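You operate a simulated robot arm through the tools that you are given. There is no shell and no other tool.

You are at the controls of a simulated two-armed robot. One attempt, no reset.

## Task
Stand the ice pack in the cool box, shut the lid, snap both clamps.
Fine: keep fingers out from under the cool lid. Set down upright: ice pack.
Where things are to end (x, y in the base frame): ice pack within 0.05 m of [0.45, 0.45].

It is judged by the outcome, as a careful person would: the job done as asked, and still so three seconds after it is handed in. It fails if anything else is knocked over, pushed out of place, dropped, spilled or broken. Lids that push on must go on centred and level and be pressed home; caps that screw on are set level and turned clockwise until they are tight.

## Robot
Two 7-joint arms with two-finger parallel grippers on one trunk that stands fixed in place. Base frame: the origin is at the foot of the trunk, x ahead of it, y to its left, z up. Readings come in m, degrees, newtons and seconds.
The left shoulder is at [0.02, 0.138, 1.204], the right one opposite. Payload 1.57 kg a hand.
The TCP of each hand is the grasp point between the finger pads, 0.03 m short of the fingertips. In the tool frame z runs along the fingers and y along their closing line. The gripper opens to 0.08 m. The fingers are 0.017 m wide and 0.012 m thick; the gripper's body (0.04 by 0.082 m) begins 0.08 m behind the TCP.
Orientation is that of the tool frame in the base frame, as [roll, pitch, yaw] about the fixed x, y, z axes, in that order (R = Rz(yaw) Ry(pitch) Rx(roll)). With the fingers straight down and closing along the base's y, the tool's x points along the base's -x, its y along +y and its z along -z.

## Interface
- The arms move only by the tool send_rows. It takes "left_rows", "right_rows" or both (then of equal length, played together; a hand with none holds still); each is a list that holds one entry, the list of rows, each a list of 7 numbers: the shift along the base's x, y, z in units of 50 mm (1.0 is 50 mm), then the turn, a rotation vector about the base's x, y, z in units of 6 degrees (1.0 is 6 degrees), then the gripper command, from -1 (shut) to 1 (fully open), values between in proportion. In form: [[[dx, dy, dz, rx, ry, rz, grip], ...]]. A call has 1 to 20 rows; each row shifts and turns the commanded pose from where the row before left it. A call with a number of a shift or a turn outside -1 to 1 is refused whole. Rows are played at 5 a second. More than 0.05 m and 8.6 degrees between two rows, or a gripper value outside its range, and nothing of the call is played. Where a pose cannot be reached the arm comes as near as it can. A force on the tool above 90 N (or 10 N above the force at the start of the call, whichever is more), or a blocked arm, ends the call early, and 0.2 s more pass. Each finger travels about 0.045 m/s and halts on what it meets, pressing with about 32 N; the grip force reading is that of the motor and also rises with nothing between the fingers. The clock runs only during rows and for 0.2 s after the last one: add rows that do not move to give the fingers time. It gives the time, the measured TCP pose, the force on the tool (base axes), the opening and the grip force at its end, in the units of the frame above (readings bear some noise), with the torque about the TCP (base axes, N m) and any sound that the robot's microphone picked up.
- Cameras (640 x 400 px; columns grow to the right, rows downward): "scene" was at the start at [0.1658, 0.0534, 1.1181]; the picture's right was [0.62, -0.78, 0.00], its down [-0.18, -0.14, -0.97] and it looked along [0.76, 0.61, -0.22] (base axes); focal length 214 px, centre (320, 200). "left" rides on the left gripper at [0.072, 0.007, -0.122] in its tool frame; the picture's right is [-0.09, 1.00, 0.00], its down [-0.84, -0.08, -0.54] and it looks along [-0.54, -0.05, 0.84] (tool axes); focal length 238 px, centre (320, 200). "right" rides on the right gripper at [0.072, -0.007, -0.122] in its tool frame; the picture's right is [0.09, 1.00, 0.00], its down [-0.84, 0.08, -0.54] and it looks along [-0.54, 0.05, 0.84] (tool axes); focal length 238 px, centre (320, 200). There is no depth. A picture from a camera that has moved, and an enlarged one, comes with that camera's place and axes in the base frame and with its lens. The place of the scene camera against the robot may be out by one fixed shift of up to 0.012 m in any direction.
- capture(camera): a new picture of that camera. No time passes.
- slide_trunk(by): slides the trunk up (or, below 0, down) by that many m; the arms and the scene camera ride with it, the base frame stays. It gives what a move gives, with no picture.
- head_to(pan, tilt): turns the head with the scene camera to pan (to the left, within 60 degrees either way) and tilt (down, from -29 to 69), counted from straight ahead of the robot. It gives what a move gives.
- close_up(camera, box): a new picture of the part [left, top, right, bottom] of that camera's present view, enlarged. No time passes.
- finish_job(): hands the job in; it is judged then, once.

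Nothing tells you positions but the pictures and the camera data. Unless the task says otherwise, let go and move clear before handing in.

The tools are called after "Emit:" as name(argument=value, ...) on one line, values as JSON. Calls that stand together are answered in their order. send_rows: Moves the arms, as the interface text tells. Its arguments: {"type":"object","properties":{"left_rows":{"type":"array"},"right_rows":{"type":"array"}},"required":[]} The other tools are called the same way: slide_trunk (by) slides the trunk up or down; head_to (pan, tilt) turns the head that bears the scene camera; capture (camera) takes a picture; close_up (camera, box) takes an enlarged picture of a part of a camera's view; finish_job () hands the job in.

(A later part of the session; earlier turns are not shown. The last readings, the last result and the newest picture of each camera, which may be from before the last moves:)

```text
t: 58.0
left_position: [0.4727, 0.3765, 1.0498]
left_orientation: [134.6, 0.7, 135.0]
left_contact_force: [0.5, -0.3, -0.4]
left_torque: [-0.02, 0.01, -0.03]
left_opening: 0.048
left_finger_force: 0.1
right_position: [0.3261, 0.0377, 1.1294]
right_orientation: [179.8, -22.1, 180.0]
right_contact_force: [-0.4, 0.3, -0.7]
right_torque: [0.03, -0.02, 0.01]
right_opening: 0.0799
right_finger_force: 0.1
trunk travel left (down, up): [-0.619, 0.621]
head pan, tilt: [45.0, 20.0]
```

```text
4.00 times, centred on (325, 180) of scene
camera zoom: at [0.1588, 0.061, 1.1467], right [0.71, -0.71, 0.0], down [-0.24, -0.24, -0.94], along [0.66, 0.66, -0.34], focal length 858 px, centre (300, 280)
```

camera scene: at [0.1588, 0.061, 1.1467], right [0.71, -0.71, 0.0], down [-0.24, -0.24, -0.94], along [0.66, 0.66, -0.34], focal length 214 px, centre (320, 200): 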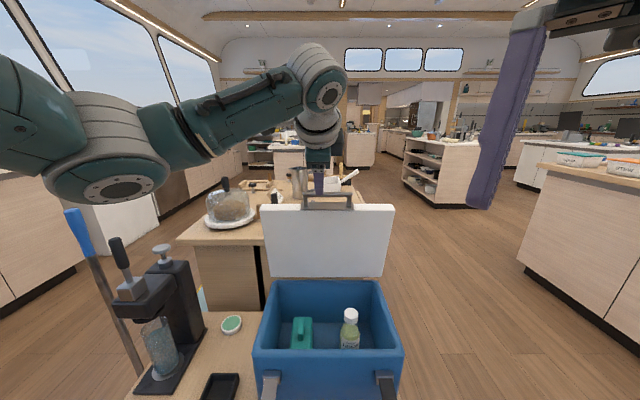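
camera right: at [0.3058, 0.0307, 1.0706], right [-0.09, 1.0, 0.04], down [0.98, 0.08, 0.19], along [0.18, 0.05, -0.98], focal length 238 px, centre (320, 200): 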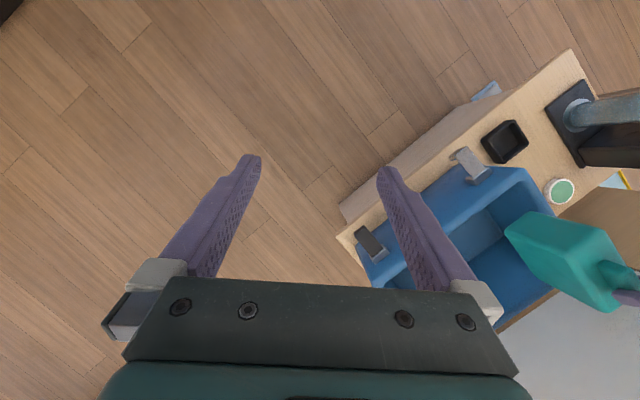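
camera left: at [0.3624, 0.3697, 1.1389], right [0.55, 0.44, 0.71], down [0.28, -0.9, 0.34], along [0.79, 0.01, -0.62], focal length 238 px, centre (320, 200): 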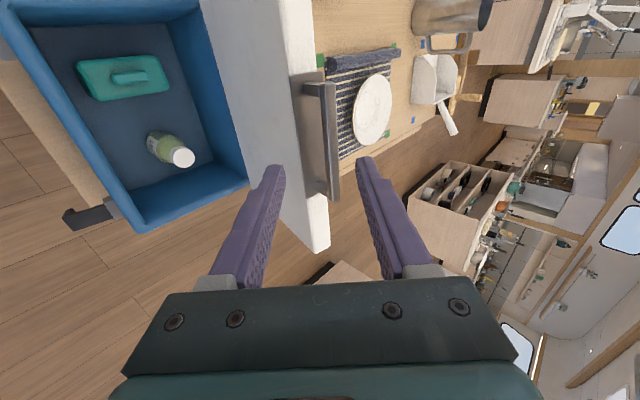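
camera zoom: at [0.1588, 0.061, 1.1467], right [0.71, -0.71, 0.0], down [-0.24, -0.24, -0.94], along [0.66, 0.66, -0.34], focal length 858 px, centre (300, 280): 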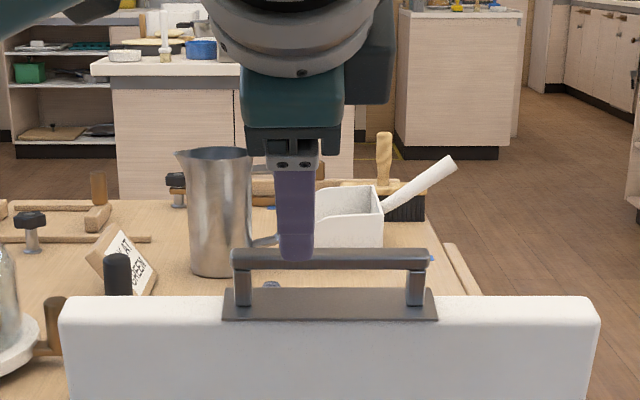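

The bar's centre is at n≈0.693, z≈0.969, and the hand is lined up at a≈0.068 between the posts. I advance along the tool axis so the open fingers straddle the bar near their tips.

Emit:
send_rows(left_rows=[[[0.277, 0.277, -0.35, 0, 0, 0, 0.2], [0.277, 0.277, -0.35, 0, 0, 0, 0.2], [0.277, 0.277, -0.35, 0, 0, 0, 0.2], [0, 0, 0, 0, 0, 0, 0.2]]])

Emit:
capture(camera="left")

Emit:
close_up(camera="scene", box=[250, 130, 400, 230])

```text
t: 59.0
left_position: [0.5126, 0.4162, 0.9977]
left_orientation: [134.7, 0.6, 134.9]
left_contact_force: [0.2, 0.0, 1.0]
left_torque: [-0.02, 0.0, 0.0]
left_opening: 0.0481
left_finger_force: 0.1
right_position: [0.3252, 0.0377, 1.1304]
right_orientation: [179.9, -22.0, -179.9]
right_contact_force: [0.7, 0.1, 0.1]
right_torque: [0.03, -0.01, 0.03]
right_opening: 0.0799
right_finger_force: 0.0
trunk travel left (down, up): [-0.619, 0.621]
head pan, tilt: [45.0, 20.0]
```

```text
taken
camera left: at [0.4034, 0.4108, 1.0866], right [0.55, 0.44, 0.71], down [0.28, -0.9, 0.34], along [0.79, 0.01, -0.62], focal length 238 px, centre (320, 200)
```

left: 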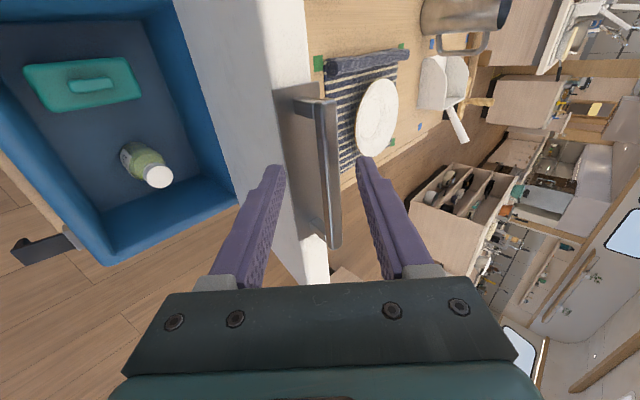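

```text
4.00 times, centred on (325, 180) of scene
camera zoom: at [0.1588, 0.061, 1.1467], right [0.71, -0.71, 0.0], down [-0.24, -0.24, -0.94], along [0.66, 0.66, -0.34], focal length 858 px, centre (300, 280)
```

zoom: 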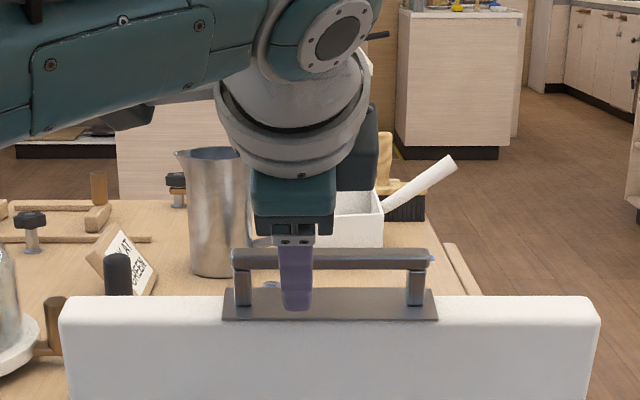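

The bar is centred between the fingers, about 1.7 cm past the tips. I advance another 2.9 cm.

Emit:
send_rows(left_rows=[[[0.164, 0.164, -0.173, 0, 0, 0, 0.2], [0.164, 0.164, -0.173, 0, 0, 0, 0.2], [0, 0, 0, 0, 0, 0, 0.2]]])

Emit:
capture(camera="left")

Emit:
close_up(camera="scene", box=[250, 130, 400, 230])

```text
t: 59.8
left_position: [0.5315, 0.4333, 0.9819]
left_orientation: [134.7, 0.7, 134.9]
left_contact_force: [-0.1, 0.8, 0.1]
left_torque: [-0.02, 0.02, 0.01]
left_opening: 0.0481
left_finger_force: 0.1
right_position: [0.3259, 0.0379, 1.1303]
right_orientation: [179.9, -21.9, -180.0]
right_contact_force: [-0.2, 0.2, 0.0]
right_torque: [-0.02, -0.02, 0.0]
right_opening: 0.0798
right_finger_force: 0.1
trunk travel left (down, up): [-0.619, 0.621]
head pan, tilt: [45.0, 20.0]
```

```text
taken
camera left: at [0.4212, 0.4278, 1.0704], right [0.55, 0.44, 0.71], down [0.28, -0.9, 0.34], along [0.79, 0.01, -0.62], focal length 238 px, centre (320, 200)
```

left: 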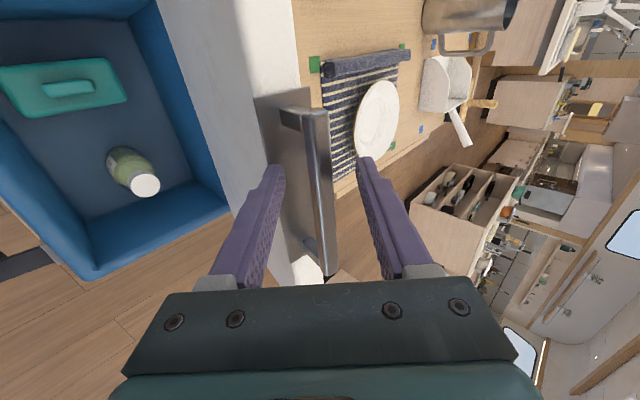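

```text
4.00 times, centred on (325, 180) of scene
camera zoom: at [0.1588, 0.061, 1.1467], right [0.71, -0.71, 0.0], down [-0.24, -0.24, -0.94], along [0.66, 0.66, -0.34], focal length 858 px, centre (300, 280)
```

zoom: 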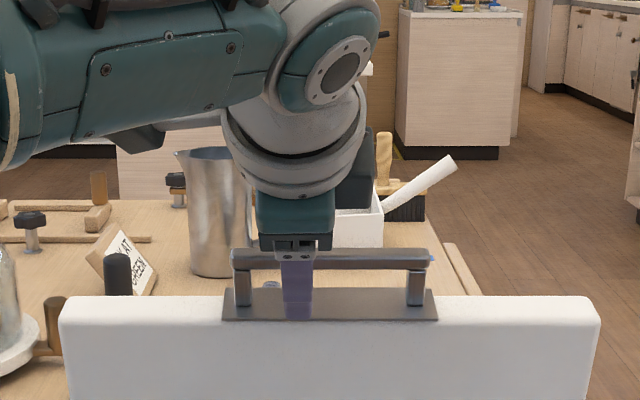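

The bar is well placed between the fingers near the tips. I narrow the fingers to a loose cage around the bar and begin pulling the lid along its arc slowly.

Emit:
send_rows(left_rows=[[[0, 0, 0, 0, 0, 0, -0.2], [0, 0, 0, 0, 0, 0, -0.4], [0, 0, 0, 0, 0, 0, -0.4], [-0.215, -0.215, -0.088, 0, 0, 0, -0.4], [-0.209, -0.209, -0.102, 0, 0, 0, -0.4], [0, 0, 0, 0, 0, 0, -0.4]]])

Emit:
capture(camera="left")

Emit:
capture(camera="scene")

```text
t: 61.2
left_position: [0.5114, 0.4125, 0.9711]
left_orientation: [134.7, 0.6, 135.1]
left_contact_force: [0.0, -0.1, 0.9]
left_torque: [-0.02, -0.02, 0.02]
left_opening: 0.0244
left_finger_force: 0.3
right_position: [0.3267, 0.0371, 1.1294]
right_orientation: [179.9, -22.0, -180.0]
right_contact_force: [-0.5, -0.3, -0.1]
right_torque: [0.02, 0.01, 0.0]
right_opening: 0.08
right_finger_force: 0.0
trunk travel left (down, up): [-0.619, 0.621]
head pan, tilt: [45.0, 20.0]
```

```text
taken
camera left: at [0.4017, 0.4064, 1.06], right [0.55, 0.44, 0.71], down [0.28, -0.9, 0.34], along [0.78, 0.01, -0.62], focal length 238 px, centre (320, 200)
```

left: 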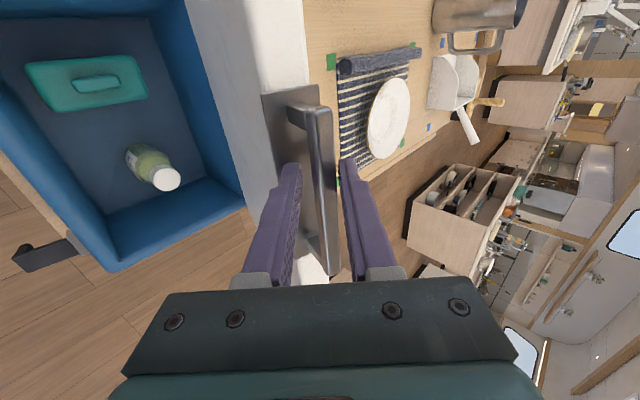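

```text
taken
camera scene: at [0.1588, 0.061, 1.1466], right [0.71, -0.71, 0.0], down [-0.24, -0.24, -0.94], along [0.66, 0.66, -0.34], focal length 214 px, centre (320, 200)
```

scene: 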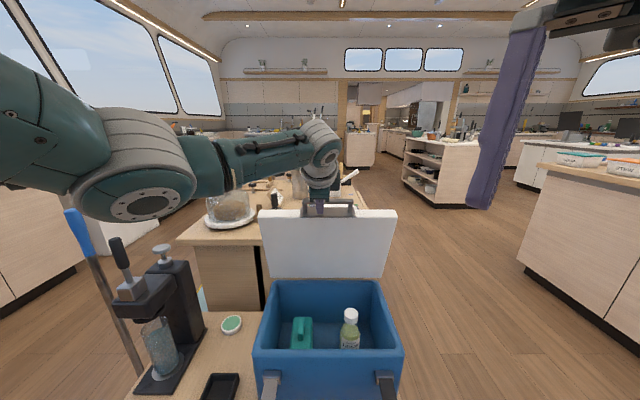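

The lid follows with almost no force. I continue along the arc in small steps.

Emit:
send_rows(left_rows=[[[-0.206, -0.206, -0.118, 0, 0, 0, -0.4], [-0.202, -0.202, -0.134, 0, 0, 0, -0.4], [-0.197, -0.197, -0.15, 0, 0, 0, -0.4], [-0.191, -0.191, -0.162, 0, 0, 0, -0.4], [0, 0, 0, 0, 0, 0, -0.4]]])

Emit:
capture(camera="left")

Emit:
capture(camera="scene")

```text
t: 62.4
left_position: [0.4711, 0.3713, 0.9436]
left_orientation: [134.7, 0.7, 135.1]
left_contact_force: [0.5, -1.1, 0.5]
left_torque: [-0.03, 0.01, 0.01]
left_opening: 0.0241
left_finger_force: 0.0
right_position: [0.3268, 0.0384, 1.1301]
right_orientation: [179.9, -22.0, -179.9]
right_contact_force: [-0.5, 0.9, 1.0]
right_torque: [-0.01, 0.0, 0.0]
right_opening: 0.0799
right_finger_force: 0.0
trunk travel left (down, up): [-0.619, 0.621]
head pan, tilt: [45.0, 20.0]
```

```text
taken
camera left: at [0.3608, 0.3652, 1.0327], right [0.55, 0.44, 0.71], down [0.28, -0.9, 0.34], along [0.79, 0.01, -0.62], focal length 238 px, centre (320, 200)
```

left: 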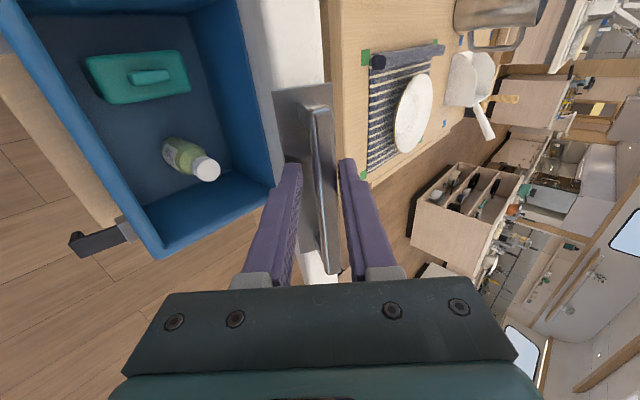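

```text
taken
camera scene: at [0.1587, 0.061, 1.1466], right [0.71, -0.71, 0.0], down [-0.24, -0.24, -0.94], along [0.66, 0.66, -0.34], focal length 214 px, centre (320, 200)
```

scene: 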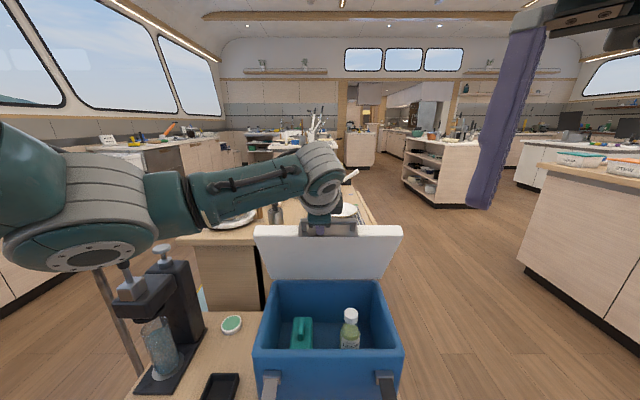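

Going well, with about 1 N of force. I continue the arc.

Emit:
send_rows(left_rows=[[[-0.184, -0.184, -0.176, 0, 0, 0, -0.4], [-0.178, -0.178, -0.19, 0, 0, 0, -0.4], [-0.17, -0.17, -0.204, 0, 0, 0, -0.4], [-0.163, -0.163, -0.214, 0, 0, 0, -0.4], [-0.154, -0.154, -0.228, 0, 0, 0, -0.4], [0, 0, 0, 0, 0, 0, -0.4]]])

Emit:
capture(camera="left")

Emit:
capture(camera="scene")

```text
t: 63.8
left_position: [0.4278, 0.3296, 0.8916]
left_orientation: [134.7, 0.6, 134.9]
left_contact_force: [-0.3, 0.4, -0.5]
left_torque: [0.01, 0.01, -0.01]
left_opening: 0.0241
left_finger_force: 0.1
right_position: [0.3261, 0.0365, 1.1302]
right_orientation: [179.9, -22.1, -179.8]
right_contact_force: [-0.3, -0.6, -0.6]
right_torque: [0.0, -0.01, 0.03]
right_opening: 0.08
right_finger_force: 0.1
trunk travel left (down, up): [-0.619, 0.621]
head pan, tilt: [45.0, 20.0]
```

```text
taken
camera left: at [0.318, 0.3231, 0.9819], right [0.55, 0.44, 0.71], down [0.28, -0.9, 0.34], along [0.78, 0.01, -0.62], focal length 238 px, centre (320, 200)
```

left: 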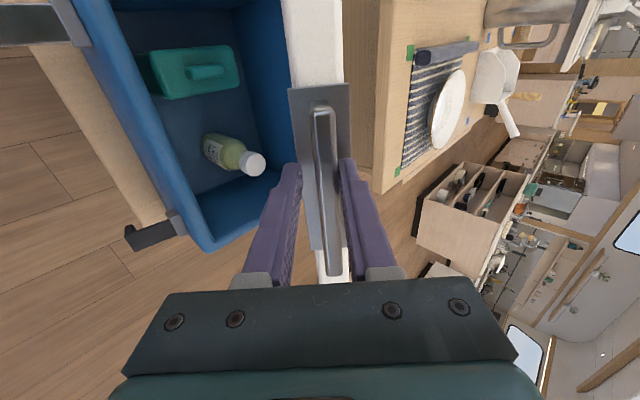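

```text
taken
camera scene: at [0.1588, 0.061, 1.1466], right [0.71, -0.71, 0.0], down [-0.24, -0.24, -0.94], along [0.66, 0.66, -0.34], focal length 214 px, centre (320, 200)
```

scene: 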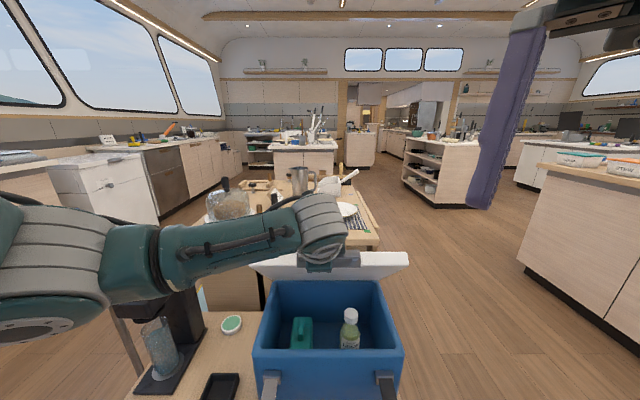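

The lid is about half closed and stays under control in the cage. I continue.

Emit:
send_rows(left_rows=[[[-0.146, -0.146, -0.238, 0, 0, 0, -0.4], [-0.137, -0.137, -0.248, 0, 0, 0, -0.4], [-0.127, -0.127, -0.258, 0, 0, 0, -0.4], [-0.117, -0.117, -0.268, 0, 0, 0, -0.4], [0, 0, 0, 0, 0, 0, -0.4]]])

Emit:
capture(camera="left")

Emit:
capture(camera="scene")

```text
t: 65.0
left_position: [0.4024, 0.3028, 0.8421]
left_orientation: [134.8, 0.7, 134.8]
left_contact_force: [0.2, -0.1, 0.2]
left_torque: [0.04, -0.02, 0.01]
left_opening: 0.0242
left_finger_force: 0.4
right_position: [0.3259, 0.0379, 1.1292]
right_orientation: [179.9, -22.0, -179.9]
right_contact_force: [0.6, -0.3, -1.0]
right_torque: [0.0, 0.01, 0.01]
right_opening: 0.0802
right_finger_force: 0.1
trunk travel left (down, up): [-0.619, 0.621]
head pan, tilt: [45.0, 20.0]
```

```text
taken
camera left: at [0.2923, 0.2968, 0.9303], right [0.55, 0.44, 0.71], down [0.28, -0.9, 0.34], along [0.78, 0.01, -0.62], focal length 238 px, centre (320, 200)
```

left: 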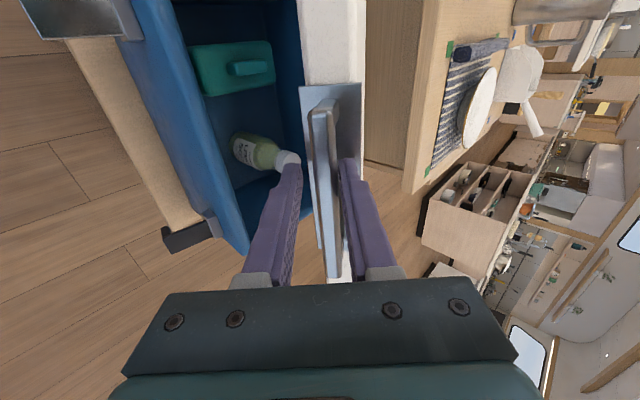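

```text
taken
camera scene: at [0.1588, 0.061, 1.1467], right [0.71, -0.71, 0.0], down [-0.24, -0.24, -0.94], along [0.66, 0.66, -0.34], focal length 214 px, centre (320, 200)
```

scene: 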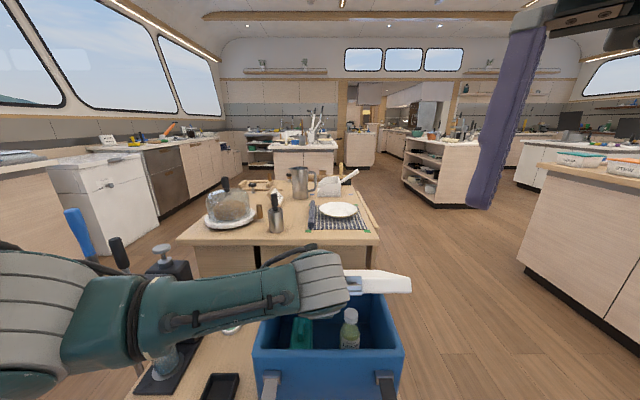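

Lid is at roughly 35–40° from closed. I'll open the cage slightly to see whether the lid stays by itself through hinge friction.

Emit:
send_rows(left_rows=[[[0, 0, 0, 0, 0, 0, -0.1], [0, 0, 0, 0, 0, 0, 0.1], [0, 0, 0, 0, 0, 0, 0.1], [0, 0, 0, 0, 0, 0, 0.1]]])

Emit:
capture(camera="left")

```text
t: 66.0
left_position: [0.4023, 0.3039, 0.8422]
left_orientation: [134.6, 0.8, 135.0]
left_contact_force: [-0.3, 0.2, -0.8]
left_torque: [0.01, -0.02, -0.03]
left_opening: 0.0439
left_finger_force: 0.1
right_position: [0.3269, 0.0378, 1.131]
right_orientation: [179.9, -21.9, -179.9]
right_contact_force: [-0.5, -1.0, 0.3]
right_torque: [0.0, 0.01, 0.0]
right_opening: 0.08
right_finger_force: 0.1
trunk travel left (down, up): [-0.619, 0.621]
head pan, tilt: [45.0, 20.0]
```

```text
taken
camera left: at [0.2925, 0.297, 0.9307], right [0.55, 0.44, 0.71], down [0.28, -0.9, 0.34], along [0.79, 0.01, -0.62], focal length 238 px, centre (320, 200)
```

left: 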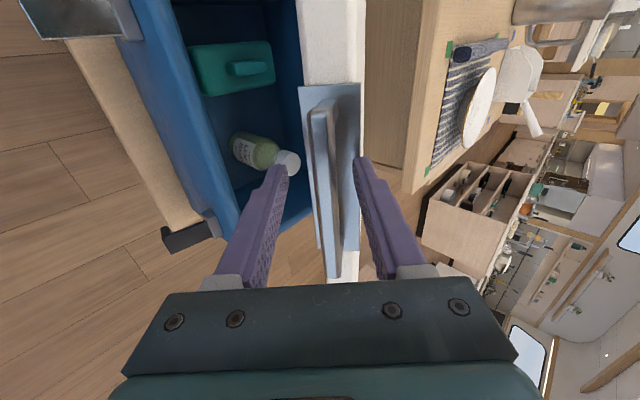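

The lid stays put by itself, so hinge friction holds it. I close the cage again and continue lowering to about 20° from closed.

Emit:
send_rows(left_rows=[[[0, 0, 0, 0, 0, 0, -0.2], [0, 0, 0, 0, 0, 0, -0.35], [-0.109, -0.109, -0.276, 0, 0, 0, -0.35], [-0.096, -0.096, -0.282, 0, 0, 0, -0.35], [-0.088, -0.088, -0.29, 0, 0, 0, -0.35], [0, 0, 0, 0, 0, 0, -0.35]]])

Emit:
capture(camera="left")

Emit:
capture(camera="scene")

Emit:
capture(camera="right")

```text
t: 67.4
left_position: [0.3882, 0.2868, 0.7995]
left_orientation: [134.7, 0.7, 134.9]
left_contact_force: [-0.5, 0.4, -0.2]
left_torque: [0.01, -0.03, 0.02]
left_opening: 0.0262
left_finger_force: 0.1
right_position: [0.3262, 0.0367, 1.1306]
right_orientation: [179.9, -22.0, -179.9]
right_contact_force: [-0.3, -0.1, -0.9]
right_torque: [-0.01, -0.02, 0.0]
right_opening: 0.0802
right_finger_force: 0.0
trunk travel left (down, up): [-0.619, 0.621]
head pan, tilt: [45.0, 20.0]
```

```text
taken
camera left: at [0.2785, 0.2812, 0.8889], right [0.55, 0.44, 0.71], down [0.28, -0.9, 0.34], along [0.79, 0.01, -0.62], focal length 238 px, centre (320, 200)
```

left: 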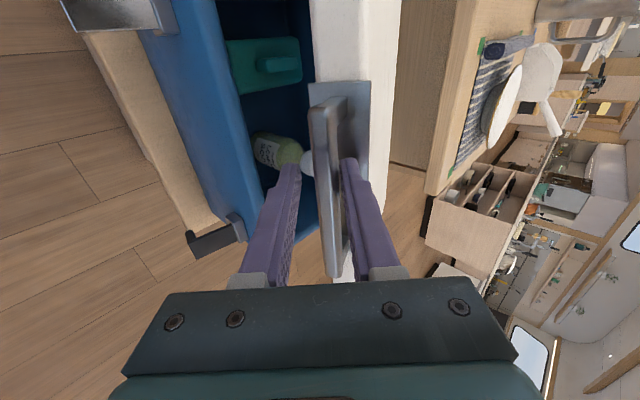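

```text
taken
camera scene: at [0.1588, 0.0611, 1.1467], right [0.71, -0.71, 0.0], down [-0.24, -0.24, -0.94], along [0.66, 0.66, -0.34], focal length 214 px, centre (320, 200)
```

scene: 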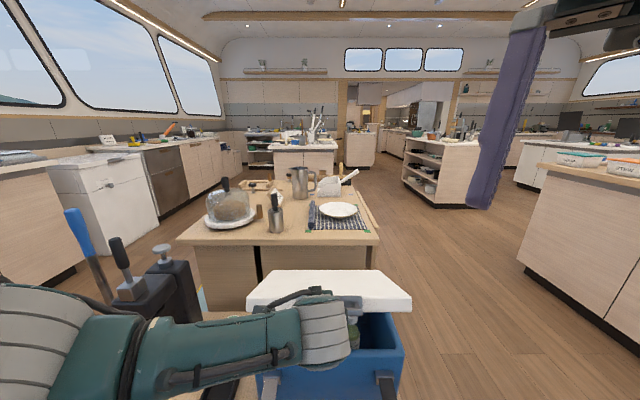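

```text
taken
camera right: at [0.3062, 0.031, 1.2708], right [-0.09, 1.0, 0.04], down [0.98, 0.08, 0.19], along [0.19, 0.05, -0.98], focal length 238 px, centre (320, 200)
```

right: 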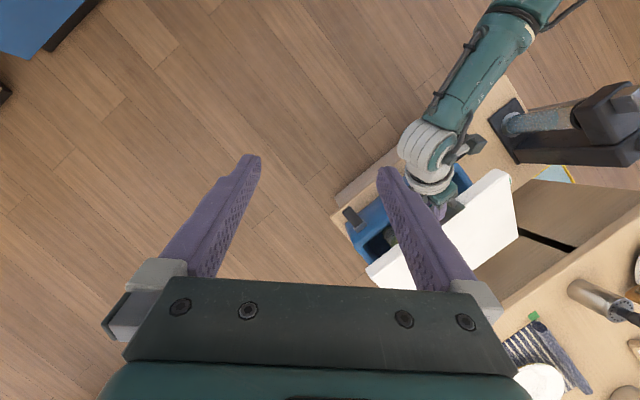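

The lid is about 25° from closed. I open the cage again and check whether it stays before withdrawing.

Emit:
send_rows(left_rows=[[[0, 0, 0, 0, 0, 0, 0], [0, 0, 0, 0, 0, 0, 0.2], [0, 0, 0, 0, 0, 0, 0.2], [0, 0, 0, 0, 0, 0, 0.2], [0, 0, 0, 0, 0, 0, 0.2]]])

Emit:
capture(camera="left")

```text
t: 68.6
left_position: [0.3886, 0.2879, 0.7999]
left_orientation: [134.7, 0.6, 134.9]
left_contact_force: [-0.1, 0.4, -0.6]
left_torque: [-0.01, -0.01, 0.01]
left_opening: 0.0481
left_finger_force: 0.1
right_position: [0.3273, 0.0377, 1.1296]
right_orientation: [179.9, -22.0, -179.8]
right_contact_force: [0.5, 0.2, -0.2]
right_torque: [-0.02, 0.01, -0.04]
right_opening: 0.0801
right_finger_force: 0.0
trunk travel left (down, up): [-0.619, 0.621]
head pan, tilt: [45.0, 20.0]
```

```text
taken
camera left: at [0.2786, 0.2812, 0.8891], right [0.55, 0.44, 0.71], down [0.28, -0.9, 0.34], along [0.79, 0.01, -0.62], focal length 238 px, centre (320, 200)
```

left: 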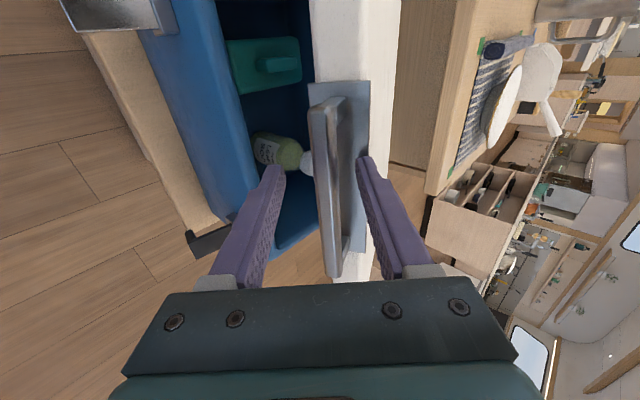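

The lid holds. I withdraw the hand along its axis, close the fingers, and bring them above the lid's top face to press it down from outside.

Emit:
send_rows(left_rows=[[[-0.357, -0.348, 0.49, 0, 0, 0, 0.2], [-0.357, -0.348, 0.49, 0, 0, 0, 0.2], [0, 0, 0, 0, 0, 0, -0.3], [0, 0, 0.1, 0, 0, 0, -1], [0, 0, 0.1, 0, 0, 0, -1], [0, 0, 0, 0, 0, 0, -1]]])

Emit:
capture(camera="left")

Emit:
capture(camera="scene")

```text
t: 70.0
left_position: [0.3524, 0.2511, 0.8593]
left_orientation: [134.7, 0.8, 134.9]
left_contact_force: [-0.6, -0.3, 0.2]
left_torque: [0.02, -0.01, 0.01]
left_opening: 0.0
left_finger_force: 21.5
right_position: [0.3254, 0.0385, 1.1309]
right_orientation: [179.8, -22.1, -179.9]
right_contact_force: [0.8, -0.4, -0.9]
right_torque: [-0.03, -0.01, 0.02]
right_opening: 0.08
right_finger_force: 0.1
trunk travel left (down, up): [-0.619, 0.621]
head pan, tilt: [45.0, 20.0]
```

```text
taken
camera left: at [0.2429, 0.2458, 0.9485], right [0.55, 0.44, 0.71], down [0.28, -0.9, 0.34], along [0.78, 0.01, -0.62], focal length 238 px, centre (320, 200)
```

left: 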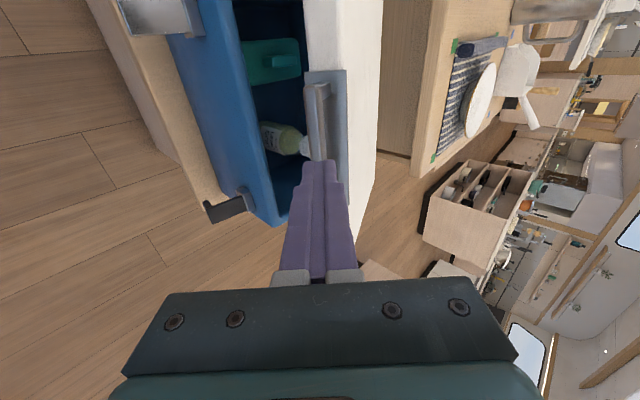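

```text
taken
camera scene: at [0.1588, 0.061, 1.1467], right [0.71, -0.71, 0.0], down [-0.24, -0.24, -0.94], along [0.66, 0.66, -0.34], focal length 214 px, centre (320, 200)
```

scene: 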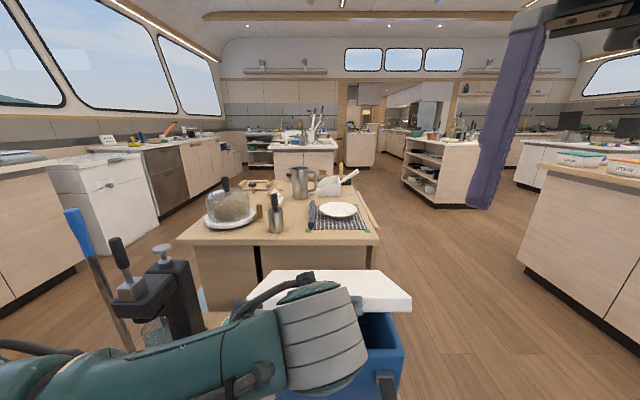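

The lid stayed at its angle. Now I raise slightly, tilt the hand steeper, and move over the lid top near its centre line.

Emit:
send_rows(left_rows=[[[0, 0, 0.25, -0.59, 0.59, 0, -1], [0, 0, 0.25, -0.59, 0.59, 0, -1], [0.5, 0.38, 0, 0, 0, 0, -1], [0.5, 0.38, 0, 0, 0, 0, -1], [0.5, 0.38, 0, 0, 0, 0, -1], [0.5, 0.38, 0, 0, 0, 0, -1], [0, 0, 0, 0, 0, 0, -1]]])

Emit:
capture(camera="left")

Emit:
capture(camera="scene")

```text
t: 71.6
left_position: [0.453, 0.3316, 0.8833]
left_orientation: [144.6, 0.9, 135.1]
left_contact_force: [0.3, -0.3, 0.6]
left_torque: [0.01, 0.0, 0.0]
left_opening: 0.0
left_finger_force: 20.9
right_position: [0.3268, 0.0382, 1.1309]
right_orientation: [179.9, -22.0, -179.9]
right_contact_force: [0.2, -0.7, -0.1]
right_torque: [0.03, 0.01, 0.0]
right_opening: 0.0803
right_finger_force: 0.1
trunk travel left (down, up): [-0.619, 0.621]
head pan, tilt: [45.0, 20.0]
```

```text
taken
camera left: at [0.3544, 0.3367, 0.9857], right [0.63, 0.52, 0.58], down [0.32, -0.85, 0.41], along [0.7, -0.07, -0.71], focal length 238 px, centre (320, 200)
```

left: 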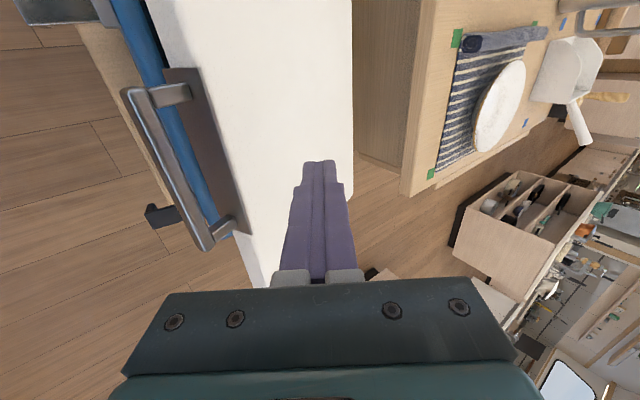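

```text
taken
camera scene: at [0.1588, 0.061, 1.1467], right [0.71, -0.71, 0.0], down [-0.24, -0.24, -0.94], along [0.66, 0.66, -0.34], focal length 214 px, centre (320, 200)
```

scene: 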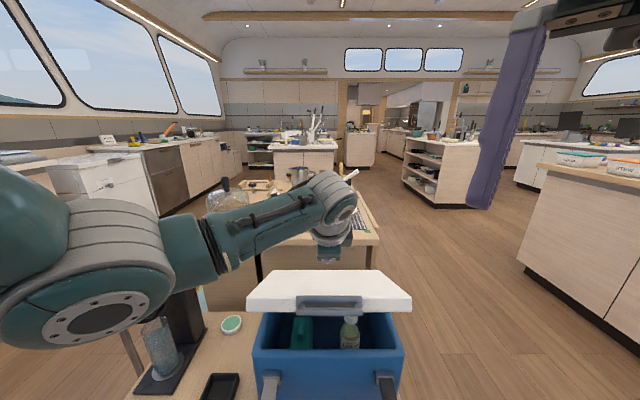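

The closed fingertips are above the middle of the lid. To have good reach for pressing, I raise the arm a bit and lower the trunk.

Emit:
send_rows(left_rows=[[[0, 0, 0.5, 0, 0, 0, -1], [0, 0, 0.5, 0, 0, 0, -1], [0, 0, 0.5, 0, 0, 0, -1], [0, 0, 0, 0, 0, 0, -1]]])

Emit:
slide_trunk(by=-0.13)

Emit:
capture(camera="left")

Emit:
capture(camera="scene")

```text
t: 72.6
left_position: [0.4535, 0.3316, 0.9583]
left_orientation: [144.8, 0.8, 135.1]
left_contact_force: [0.5, -1.1, -0.1]
left_torque: [0.01, -0.02, 0.01]
left_opening: 0.0
left_finger_force: 21.2
right_position: [0.3267, 0.0375, 1.1293]
right_orientation: [179.9, -22.0, -180.0]
right_contact_force: [0.2, -0.4, -0.3]
right_torque: [-0.03, 0.02, 0.01]
right_opening: 0.08
right_finger_force: 0.0
trunk travel left (down, up): [-0.619, 0.621]
head pan, tilt: [45.0, 20.0]
```

```text
t: 74.1
left_position: [0.4541, 0.3311, 0.8276]
left_orientation: [144.7, 0.8, 135.1]
left_contact_force: [0.4, -0.4, 0.3]
left_torque: [0.02, 0.06, 0.01]
left_opening: 0.0
left_finger_force: 21.0
right_position: [0.3261, 0.0379, 1.0]
right_orientation: [179.9, -21.9, -179.9]
right_contact_force: [-0.2, -0.3, -0.2]
right_torque: [-0.02, -0.02, 0.0]
right_opening: 0.0802
right_finger_force: 0.0
trunk travel left (down, up): [-0.489, 0.751]
head pan, tilt: [45.0, 20.0]
```

```text
taken
camera left: at [0.3557, 0.3369, 0.9295], right [0.63, 0.52, 0.58], down [0.32, -0.85, 0.41], along [0.7, -0.07, -0.71], focal length 238 px, centre (320, 200)
```

left: 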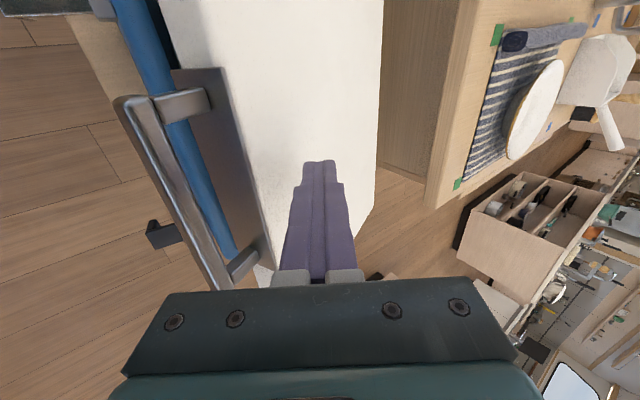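

```text
taken
camera scene: at [0.1588, 0.061, 1.0167], right [0.71, -0.71, 0.0], down [-0.24, -0.24, -0.94], along [0.66, 0.66, -0.34], focal length 214 px, centre (320, 200)
```

scene: 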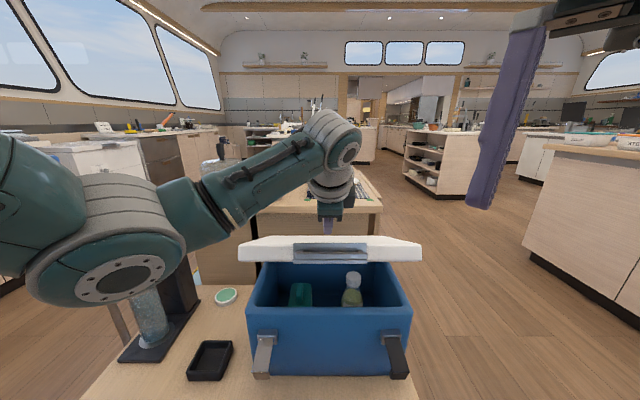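

I press the lid down from above in small steps, watching the force.

Emit:
send_rows(left_rows=[[[0, 0, -0.2, 0, 0, 0, -1], [0, 0, -0.2, 0, 0, 0, -1], [0, 0, -0.2, 0, 0, 0, -1], [0, 0, -0.2, 0, 0, 0, -1], [0, 0, -0.2, 0, 0, 0, -1], [0, 0, -0.2, 0, 0, 0, -1], [0, 0, 0, 0, 0, 0, -1]]])

Emit:
capture(camera="scene")

```text
t: 75.7
left_position: [0.4557, 0.3333, 0.768]
left_orientation: [144.7, 0.6, 135.1]
left_contact_force: [0.2, -0.3, 0.0]
left_torque: [0.02, 0.0, 0.0]
left_opening: 0.0
left_finger_force: 21.3
right_position: [0.3277, 0.0383, 1.0014]
right_orientation: [179.9, -22.0, -179.9]
right_contact_force: [0.2, 0.3, 0.2]
right_torque: [-0.02, -0.03, 0.01]
right_opening: 0.08
right_finger_force: 0.1
trunk travel left (down, up): [-0.489, 0.751]
head pan, tilt: [45.0, 20.0]
```

```text
taken
camera scene: at [0.1588, 0.061, 1.0166], right [0.71, -0.71, 0.0], down [-0.24, -0.24, -0.94], along [0.66, 0.66, -0.34], focal length 214 px, centre (320, 200)
```

scene: 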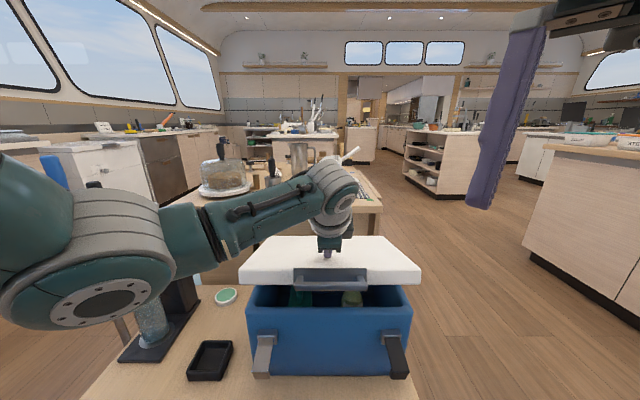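

The lid is going down with hardly any force. I continue.

Emit:
send_rows(left_rows=[[[0, 0, -0.2, 0, 0, 0, -1], [0, 0, -0.2, 0, 0, 0, -1], [0, 0, -0.2, 0, 0, 0, -1], [0, 0, 0, 0, 0, 0, -1]]])

Emit:
capture(camera="scene")

Emit:
capture(camera="left")

```text
t: 76.7
left_position: [0.4531, 0.3308, 0.7367]
left_orientation: [144.6, 0.8, 135.1]
left_contact_force: [-0.4, 0.7, 1.3]
left_torque: [0.02, -0.05, -0.03]
left_opening: 0.0
left_finger_force: 21.5
right_position: [0.326, 0.0385, 1.0]
right_orientation: [179.9, -22.0, -179.9]
right_contact_force: [1.1, 0.7, -1.1]
right_torque: [-0.01, 0.02, -0.01]
right_opening: 0.0802
right_finger_force: 0.1
trunk travel left (down, up): [-0.489, 0.751]
head pan, tilt: [45.0, 20.0]
```

```text
taken
camera scene: at [0.159, 0.0611, 1.0167], right [0.71, -0.71, 0.0], down [-0.24, -0.24, -0.94], along [0.66, 0.66, -0.34], focal length 214 px, centre (320, 200)
```

scene: 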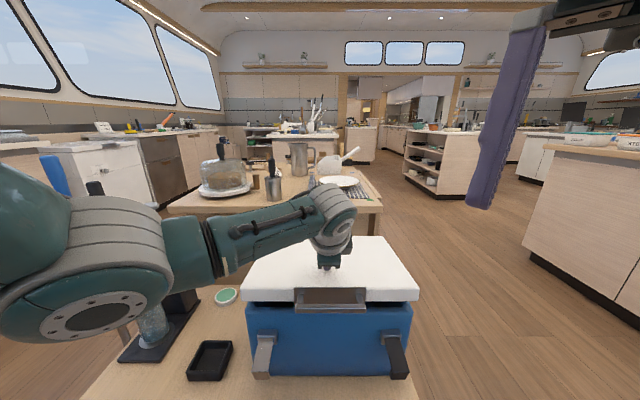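

```text
taken
camera left: at [0.3544, 0.3362, 0.8395], right [0.63, 0.52, 0.58], down [0.32, -0.85, 0.41], along [0.7, -0.07, -0.71], focal length 238 px, centre (320, 200)
```

left: 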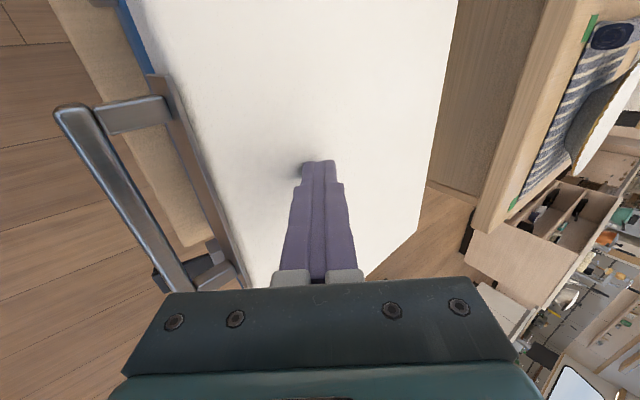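

Nearly shut. I continue in smaller steps until it seats.

Emit:
send_rows(left_rows=[[[0, 0, -0.16, 0, 0, 0, -1], [0, 0, -0.16, 0, 0, 0, -1], [0, 0, -0.16, 0, 0, 0, -1], [0, 0, 0, 0, 0, 0, -1]]])

Emit:
capture(camera="scene")

```text
t: 77.7
left_position: [0.4529, 0.3316, 0.7148]
left_orientation: [144.7, 0.6, 135.1]
left_contact_force: [-10.2, -3.6, 19.7]
left_torque: [0.06, 0.26, 0.04]
left_opening: 0.0
left_finger_force: 21.4
right_position: [0.3262, 0.0374, 0.9998]
right_orientation: [180.0, -22.0, -179.9]
right_contact_force: [-0.1, -0.6, -0.1]
right_torque: [0.0, 0.02, 0.01]
right_opening: 0.08
right_finger_force: 0.1
trunk travel left (down, up): [-0.489, 0.751]
head pan, tilt: [45.0, 20.0]
```

```text
taken
camera scene: at [0.1581, 0.0612, 1.0169], right [0.71, -0.71, 0.0], down [-0.24, -0.24, -0.94], along [0.66, 0.66, -0.34], focal length 214 px, centre (320, 200)
```

scene: 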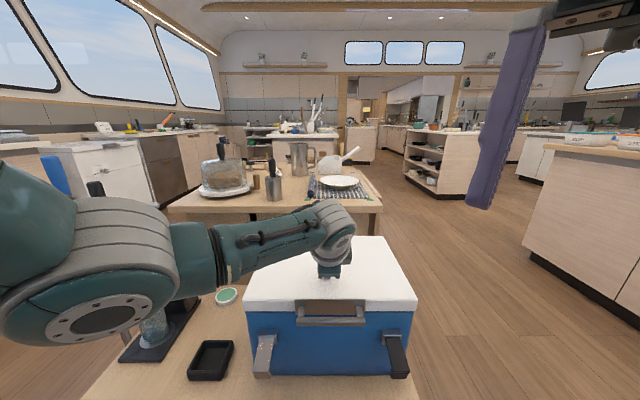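

The lid has met resistance (about 20 N). I check how it sits.

Emit:
close_up(camera="scene", box=[230, 230, 430, 390])

Emit:
capture(camera="right")

```text
2.50 times, centred on (330, 310) of scene
camera zoom: at [0.1581, 0.0612, 1.0169], right [0.71, -0.71, 0.0], down [-0.24, -0.24, -0.94], along [0.66, 0.66, -0.34], focal length 536 px, centre (295, -75)
```

zoom: 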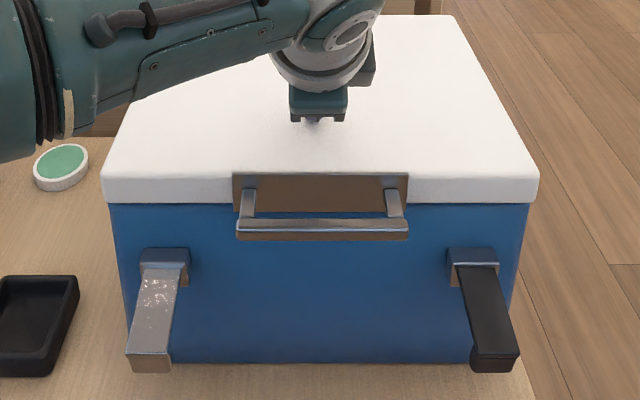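

```text
taken
camera right: at [0.3056, 0.0311, 1.1409], right [-0.09, 1.0, 0.04], down [0.98, 0.08, 0.19], along [0.18, 0.05, -0.98], focal length 238 px, centre (320, 200)
```

right: 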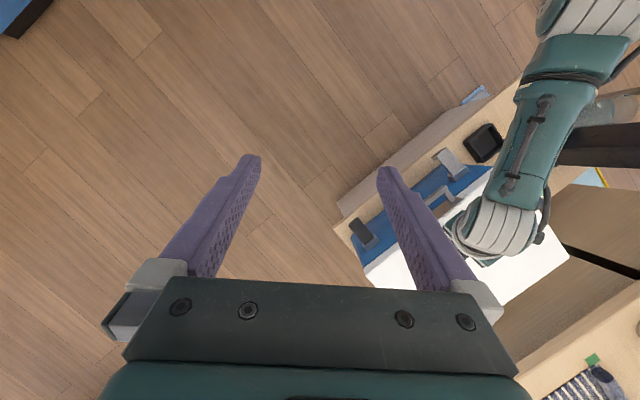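

The lid sits level and shut with no gap. I lift the hand off and move it to inspect the left clamp closely before operating it.

Emit:
send_rows(left_rows=[[[0, 0, 0.4, 0, 0, 0, -1], [0, 0, 0.6, 0, 0, 0, -1], [-0.6, -0.15, 0.2, 0, 0, 0, -1], [-0.66, -0.163, 0, 0, 0, 0, -1], [-0.66, -0.163, 0, 0, 0, 0, -1], [-0.66, -0.163, 0, 0, 0, 0, -1], [-0.66, -0.163, 0, 0, 0, 0, -1], [-0.66, -0.163, 0, 0, 0, 0, -1], [0, 0, 0, 0, 0, 0, -1]]])

Emit:
capture(camera="left")

Emit:
capture(camera="scene")

```text
t: 79.7
left_position: [0.26, 0.2802, 0.7771]
left_orientation: [144.7, 0.6, 135.1]
left_contact_force: [-0.1, -0.4, 0.4]
left_torque: [-0.01, -0.02, 0.01]
left_opening: 0.0001
left_finger_force: 21.3
right_position: [0.326, 0.0378, 0.9999]
right_orientation: [180.0, -22.0, -179.9]
right_contact_force: [0.0, 0.2, 0.2]
right_torque: [0.01, 0.0, -0.03]
right_opening: 0.08
right_finger_force: 0.0
trunk travel left (down, up): [-0.489, 0.751]
head pan, tilt: [45.0, 20.0]
```

```text
taken
camera left: at [0.1617, 0.2864, 0.8784], right [0.63, 0.52, 0.58], down [0.32, -0.85, 0.41], along [0.7, -0.07, -0.71], focal length 238 px, centre (320, 200)
```

left: 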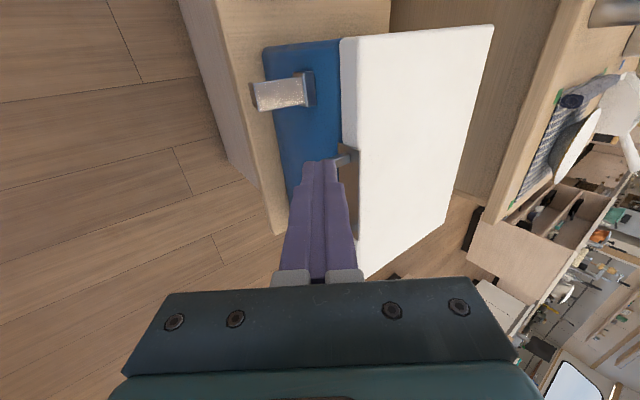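

```text
taken
camera scene: at [0.1588, 0.061, 1.0167], right [0.71, -0.71, 0.0], down [-0.24, -0.24, -0.94], along [0.66, 0.66, -0.34], focal length 214 px, centre (320, 200)
```

scene: 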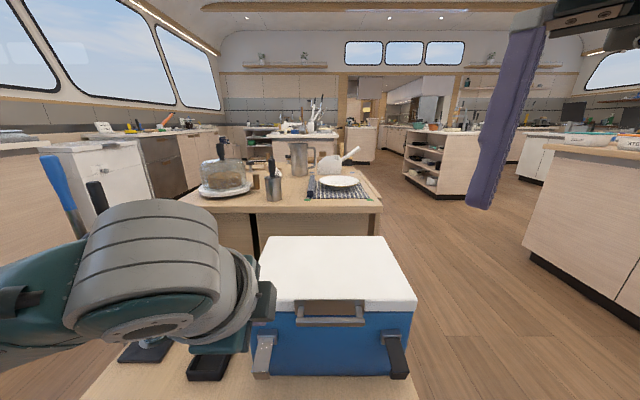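

Emit:
close_up(camera="left", box=[220, 30, 380, 150])

Emit:
close_up(camera="scene", box=[235, 290, 335, 390])

Emit:
close_up(camera="scene", box=[340, 290, 440, 390])

```text
3.33 times, centred on (300, 90) of left
camera zoom: at [0.1617, 0.2864, 0.8784], right [0.63, 0.52, 0.58], down [0.32, -0.85, 0.41], along [0.7, -0.07, -0.71], focal length 794 px, centre (387, 567)
```

zoom: 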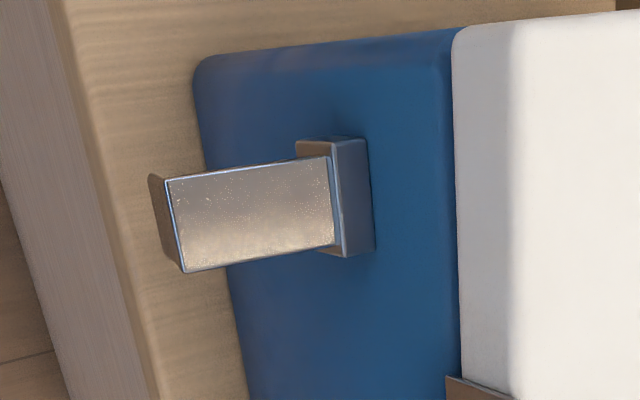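

```text
4.00 times, centred on (285, 340) of scene
camera zoom: at [0.1588, 0.061, 1.0167], right [0.71, -0.71, 0.0], down [-0.24, -0.24, -0.94], along [0.66, 0.66, -0.34], focal length 858 px, centre (460, -360)
```

zoom: 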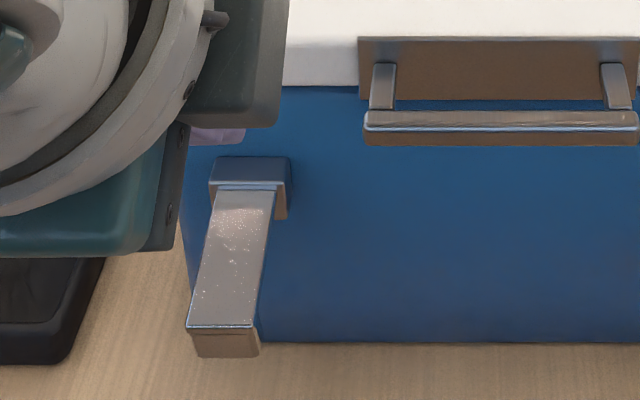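

```text
4.00 times, centred on (390, 340) of scene
camera zoom: at [0.1588, 0.061, 1.0167], right [0.71, -0.71, 0.0], down [-0.24, -0.24, -0.94], along [0.66, 0.66, -0.34], focal length 858 px, centre (40, -360)
```

zoom: 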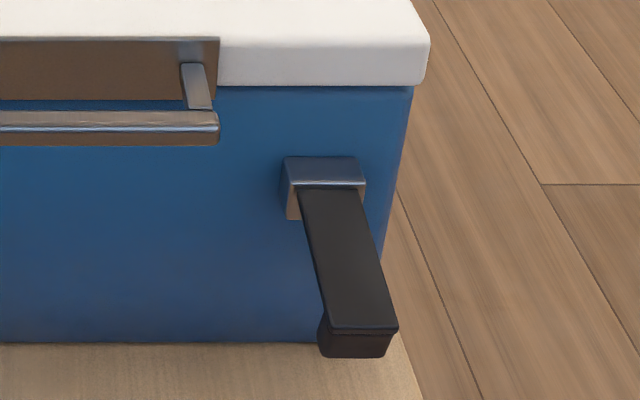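

Both levers stick out about horizontally from their brackets, each with a downturned lip at the end. I'll bring the closed fingertips above the left lever and gently test which way it moves.

Emit:
send_rows(left_rows=[[[0.04, 0.19, -0.4, 0, 0, 0, -1], [0.04, 0.19, -0.4, 0, 0, 0, -1], [0.04, 0.19, -0.4, 0, 0, 0, -1], [0.04, 0.19, -0.4, 0, 0, 0, -1], [0.04, 0.19, -0.4, 0, 0, 0, -1], [0, 0, 0, 0, 0, 0, -1]]])

Emit:
capture(camera="left")

Emit:
capture(camera="scene")

```text
t: 81.1
left_position: [0.2704, 0.3303, 0.6746]
left_orientation: [144.7, 0.8, 135.1]
left_contact_force: [0.5, 0.0, 0.4]
left_torque: [0.01, -0.01, 0.01]
left_opening: 0.0001
left_finger_force: 21.5
right_position: [0.327, 0.0382, 0.9999]
right_orientation: [-180.0, -22.0, -180.0]
right_contact_force: [0.2, 0.8, -0.1]
right_torque: [-0.01, -0.05, 0.02]
right_opening: 0.08
right_finger_force: 0.3
trunk travel left (down, up): [-0.489, 0.751]
head pan, tilt: [45.0, 20.0]
```

```text
taken
camera left: at [0.1713, 0.336, 0.7768], right [0.63, 0.52, 0.58], down [0.32, -0.85, 0.41], along [0.7, -0.07, -0.71], focal length 238 px, centre (320, 200)
```

left: 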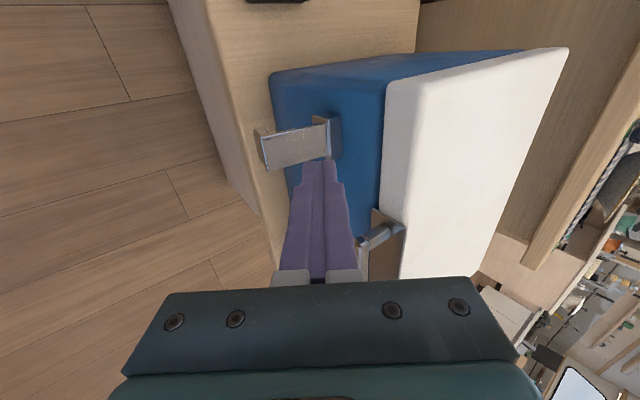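

```text
taken
camera scene: at [0.1588, 0.061, 1.0167], right [0.71, -0.71, 0.0], down [-0.24, -0.24, -0.94], along [0.66, 0.66, -0.34], focal length 214 px, centre (320, 200)
```

scene: 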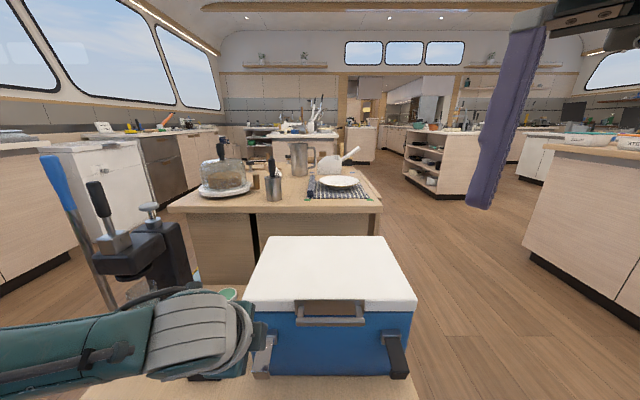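

The fingertips are above the outer part of the left lever (lever lies level at z≈0.58). I go down close to it.

Emit:
send_rows(left_rows=[[[0, 0, -0.35, 0, 0, 0, -1], [0, 0, -0.35, 0, 0, 0, -1], [0, 0, -0.3, 0, 0, 0, -1], [0, 0, 0, 0, 0, 0, -1]]])

Emit:
capture(camera="left")

```text
t: 82.1
left_position: [0.2708, 0.3311, 0.6247]
left_orientation: [144.7, 0.8, 135.1]
left_contact_force: [-0.2, 0.5, 0.2]
left_torque: [0.01, 0.0, 0.02]
left_opening: 0.0
left_finger_force: 21.2
right_position: [0.3262, 0.0378, 1.0009]
right_orientation: [179.9, -22.0, -179.9]
right_contact_force: [0.0, -0.3, -0.7]
right_torque: [0.03, 0.02, -0.02]
right_opening: 0.0799
right_finger_force: 0.1
trunk travel left (down, up): [-0.489, 0.751]
head pan, tilt: [45.0, 20.0]
```

```text
taken
camera left: at [0.1716, 0.3366, 0.7265], right [0.63, 0.52, 0.58], down [0.32, -0.85, 0.41], along [0.7, -0.07, -0.71], focal length 238 px, centre (320, 200)
```

left: 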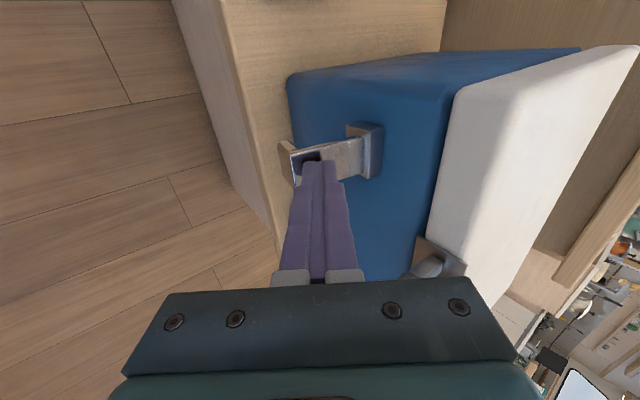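

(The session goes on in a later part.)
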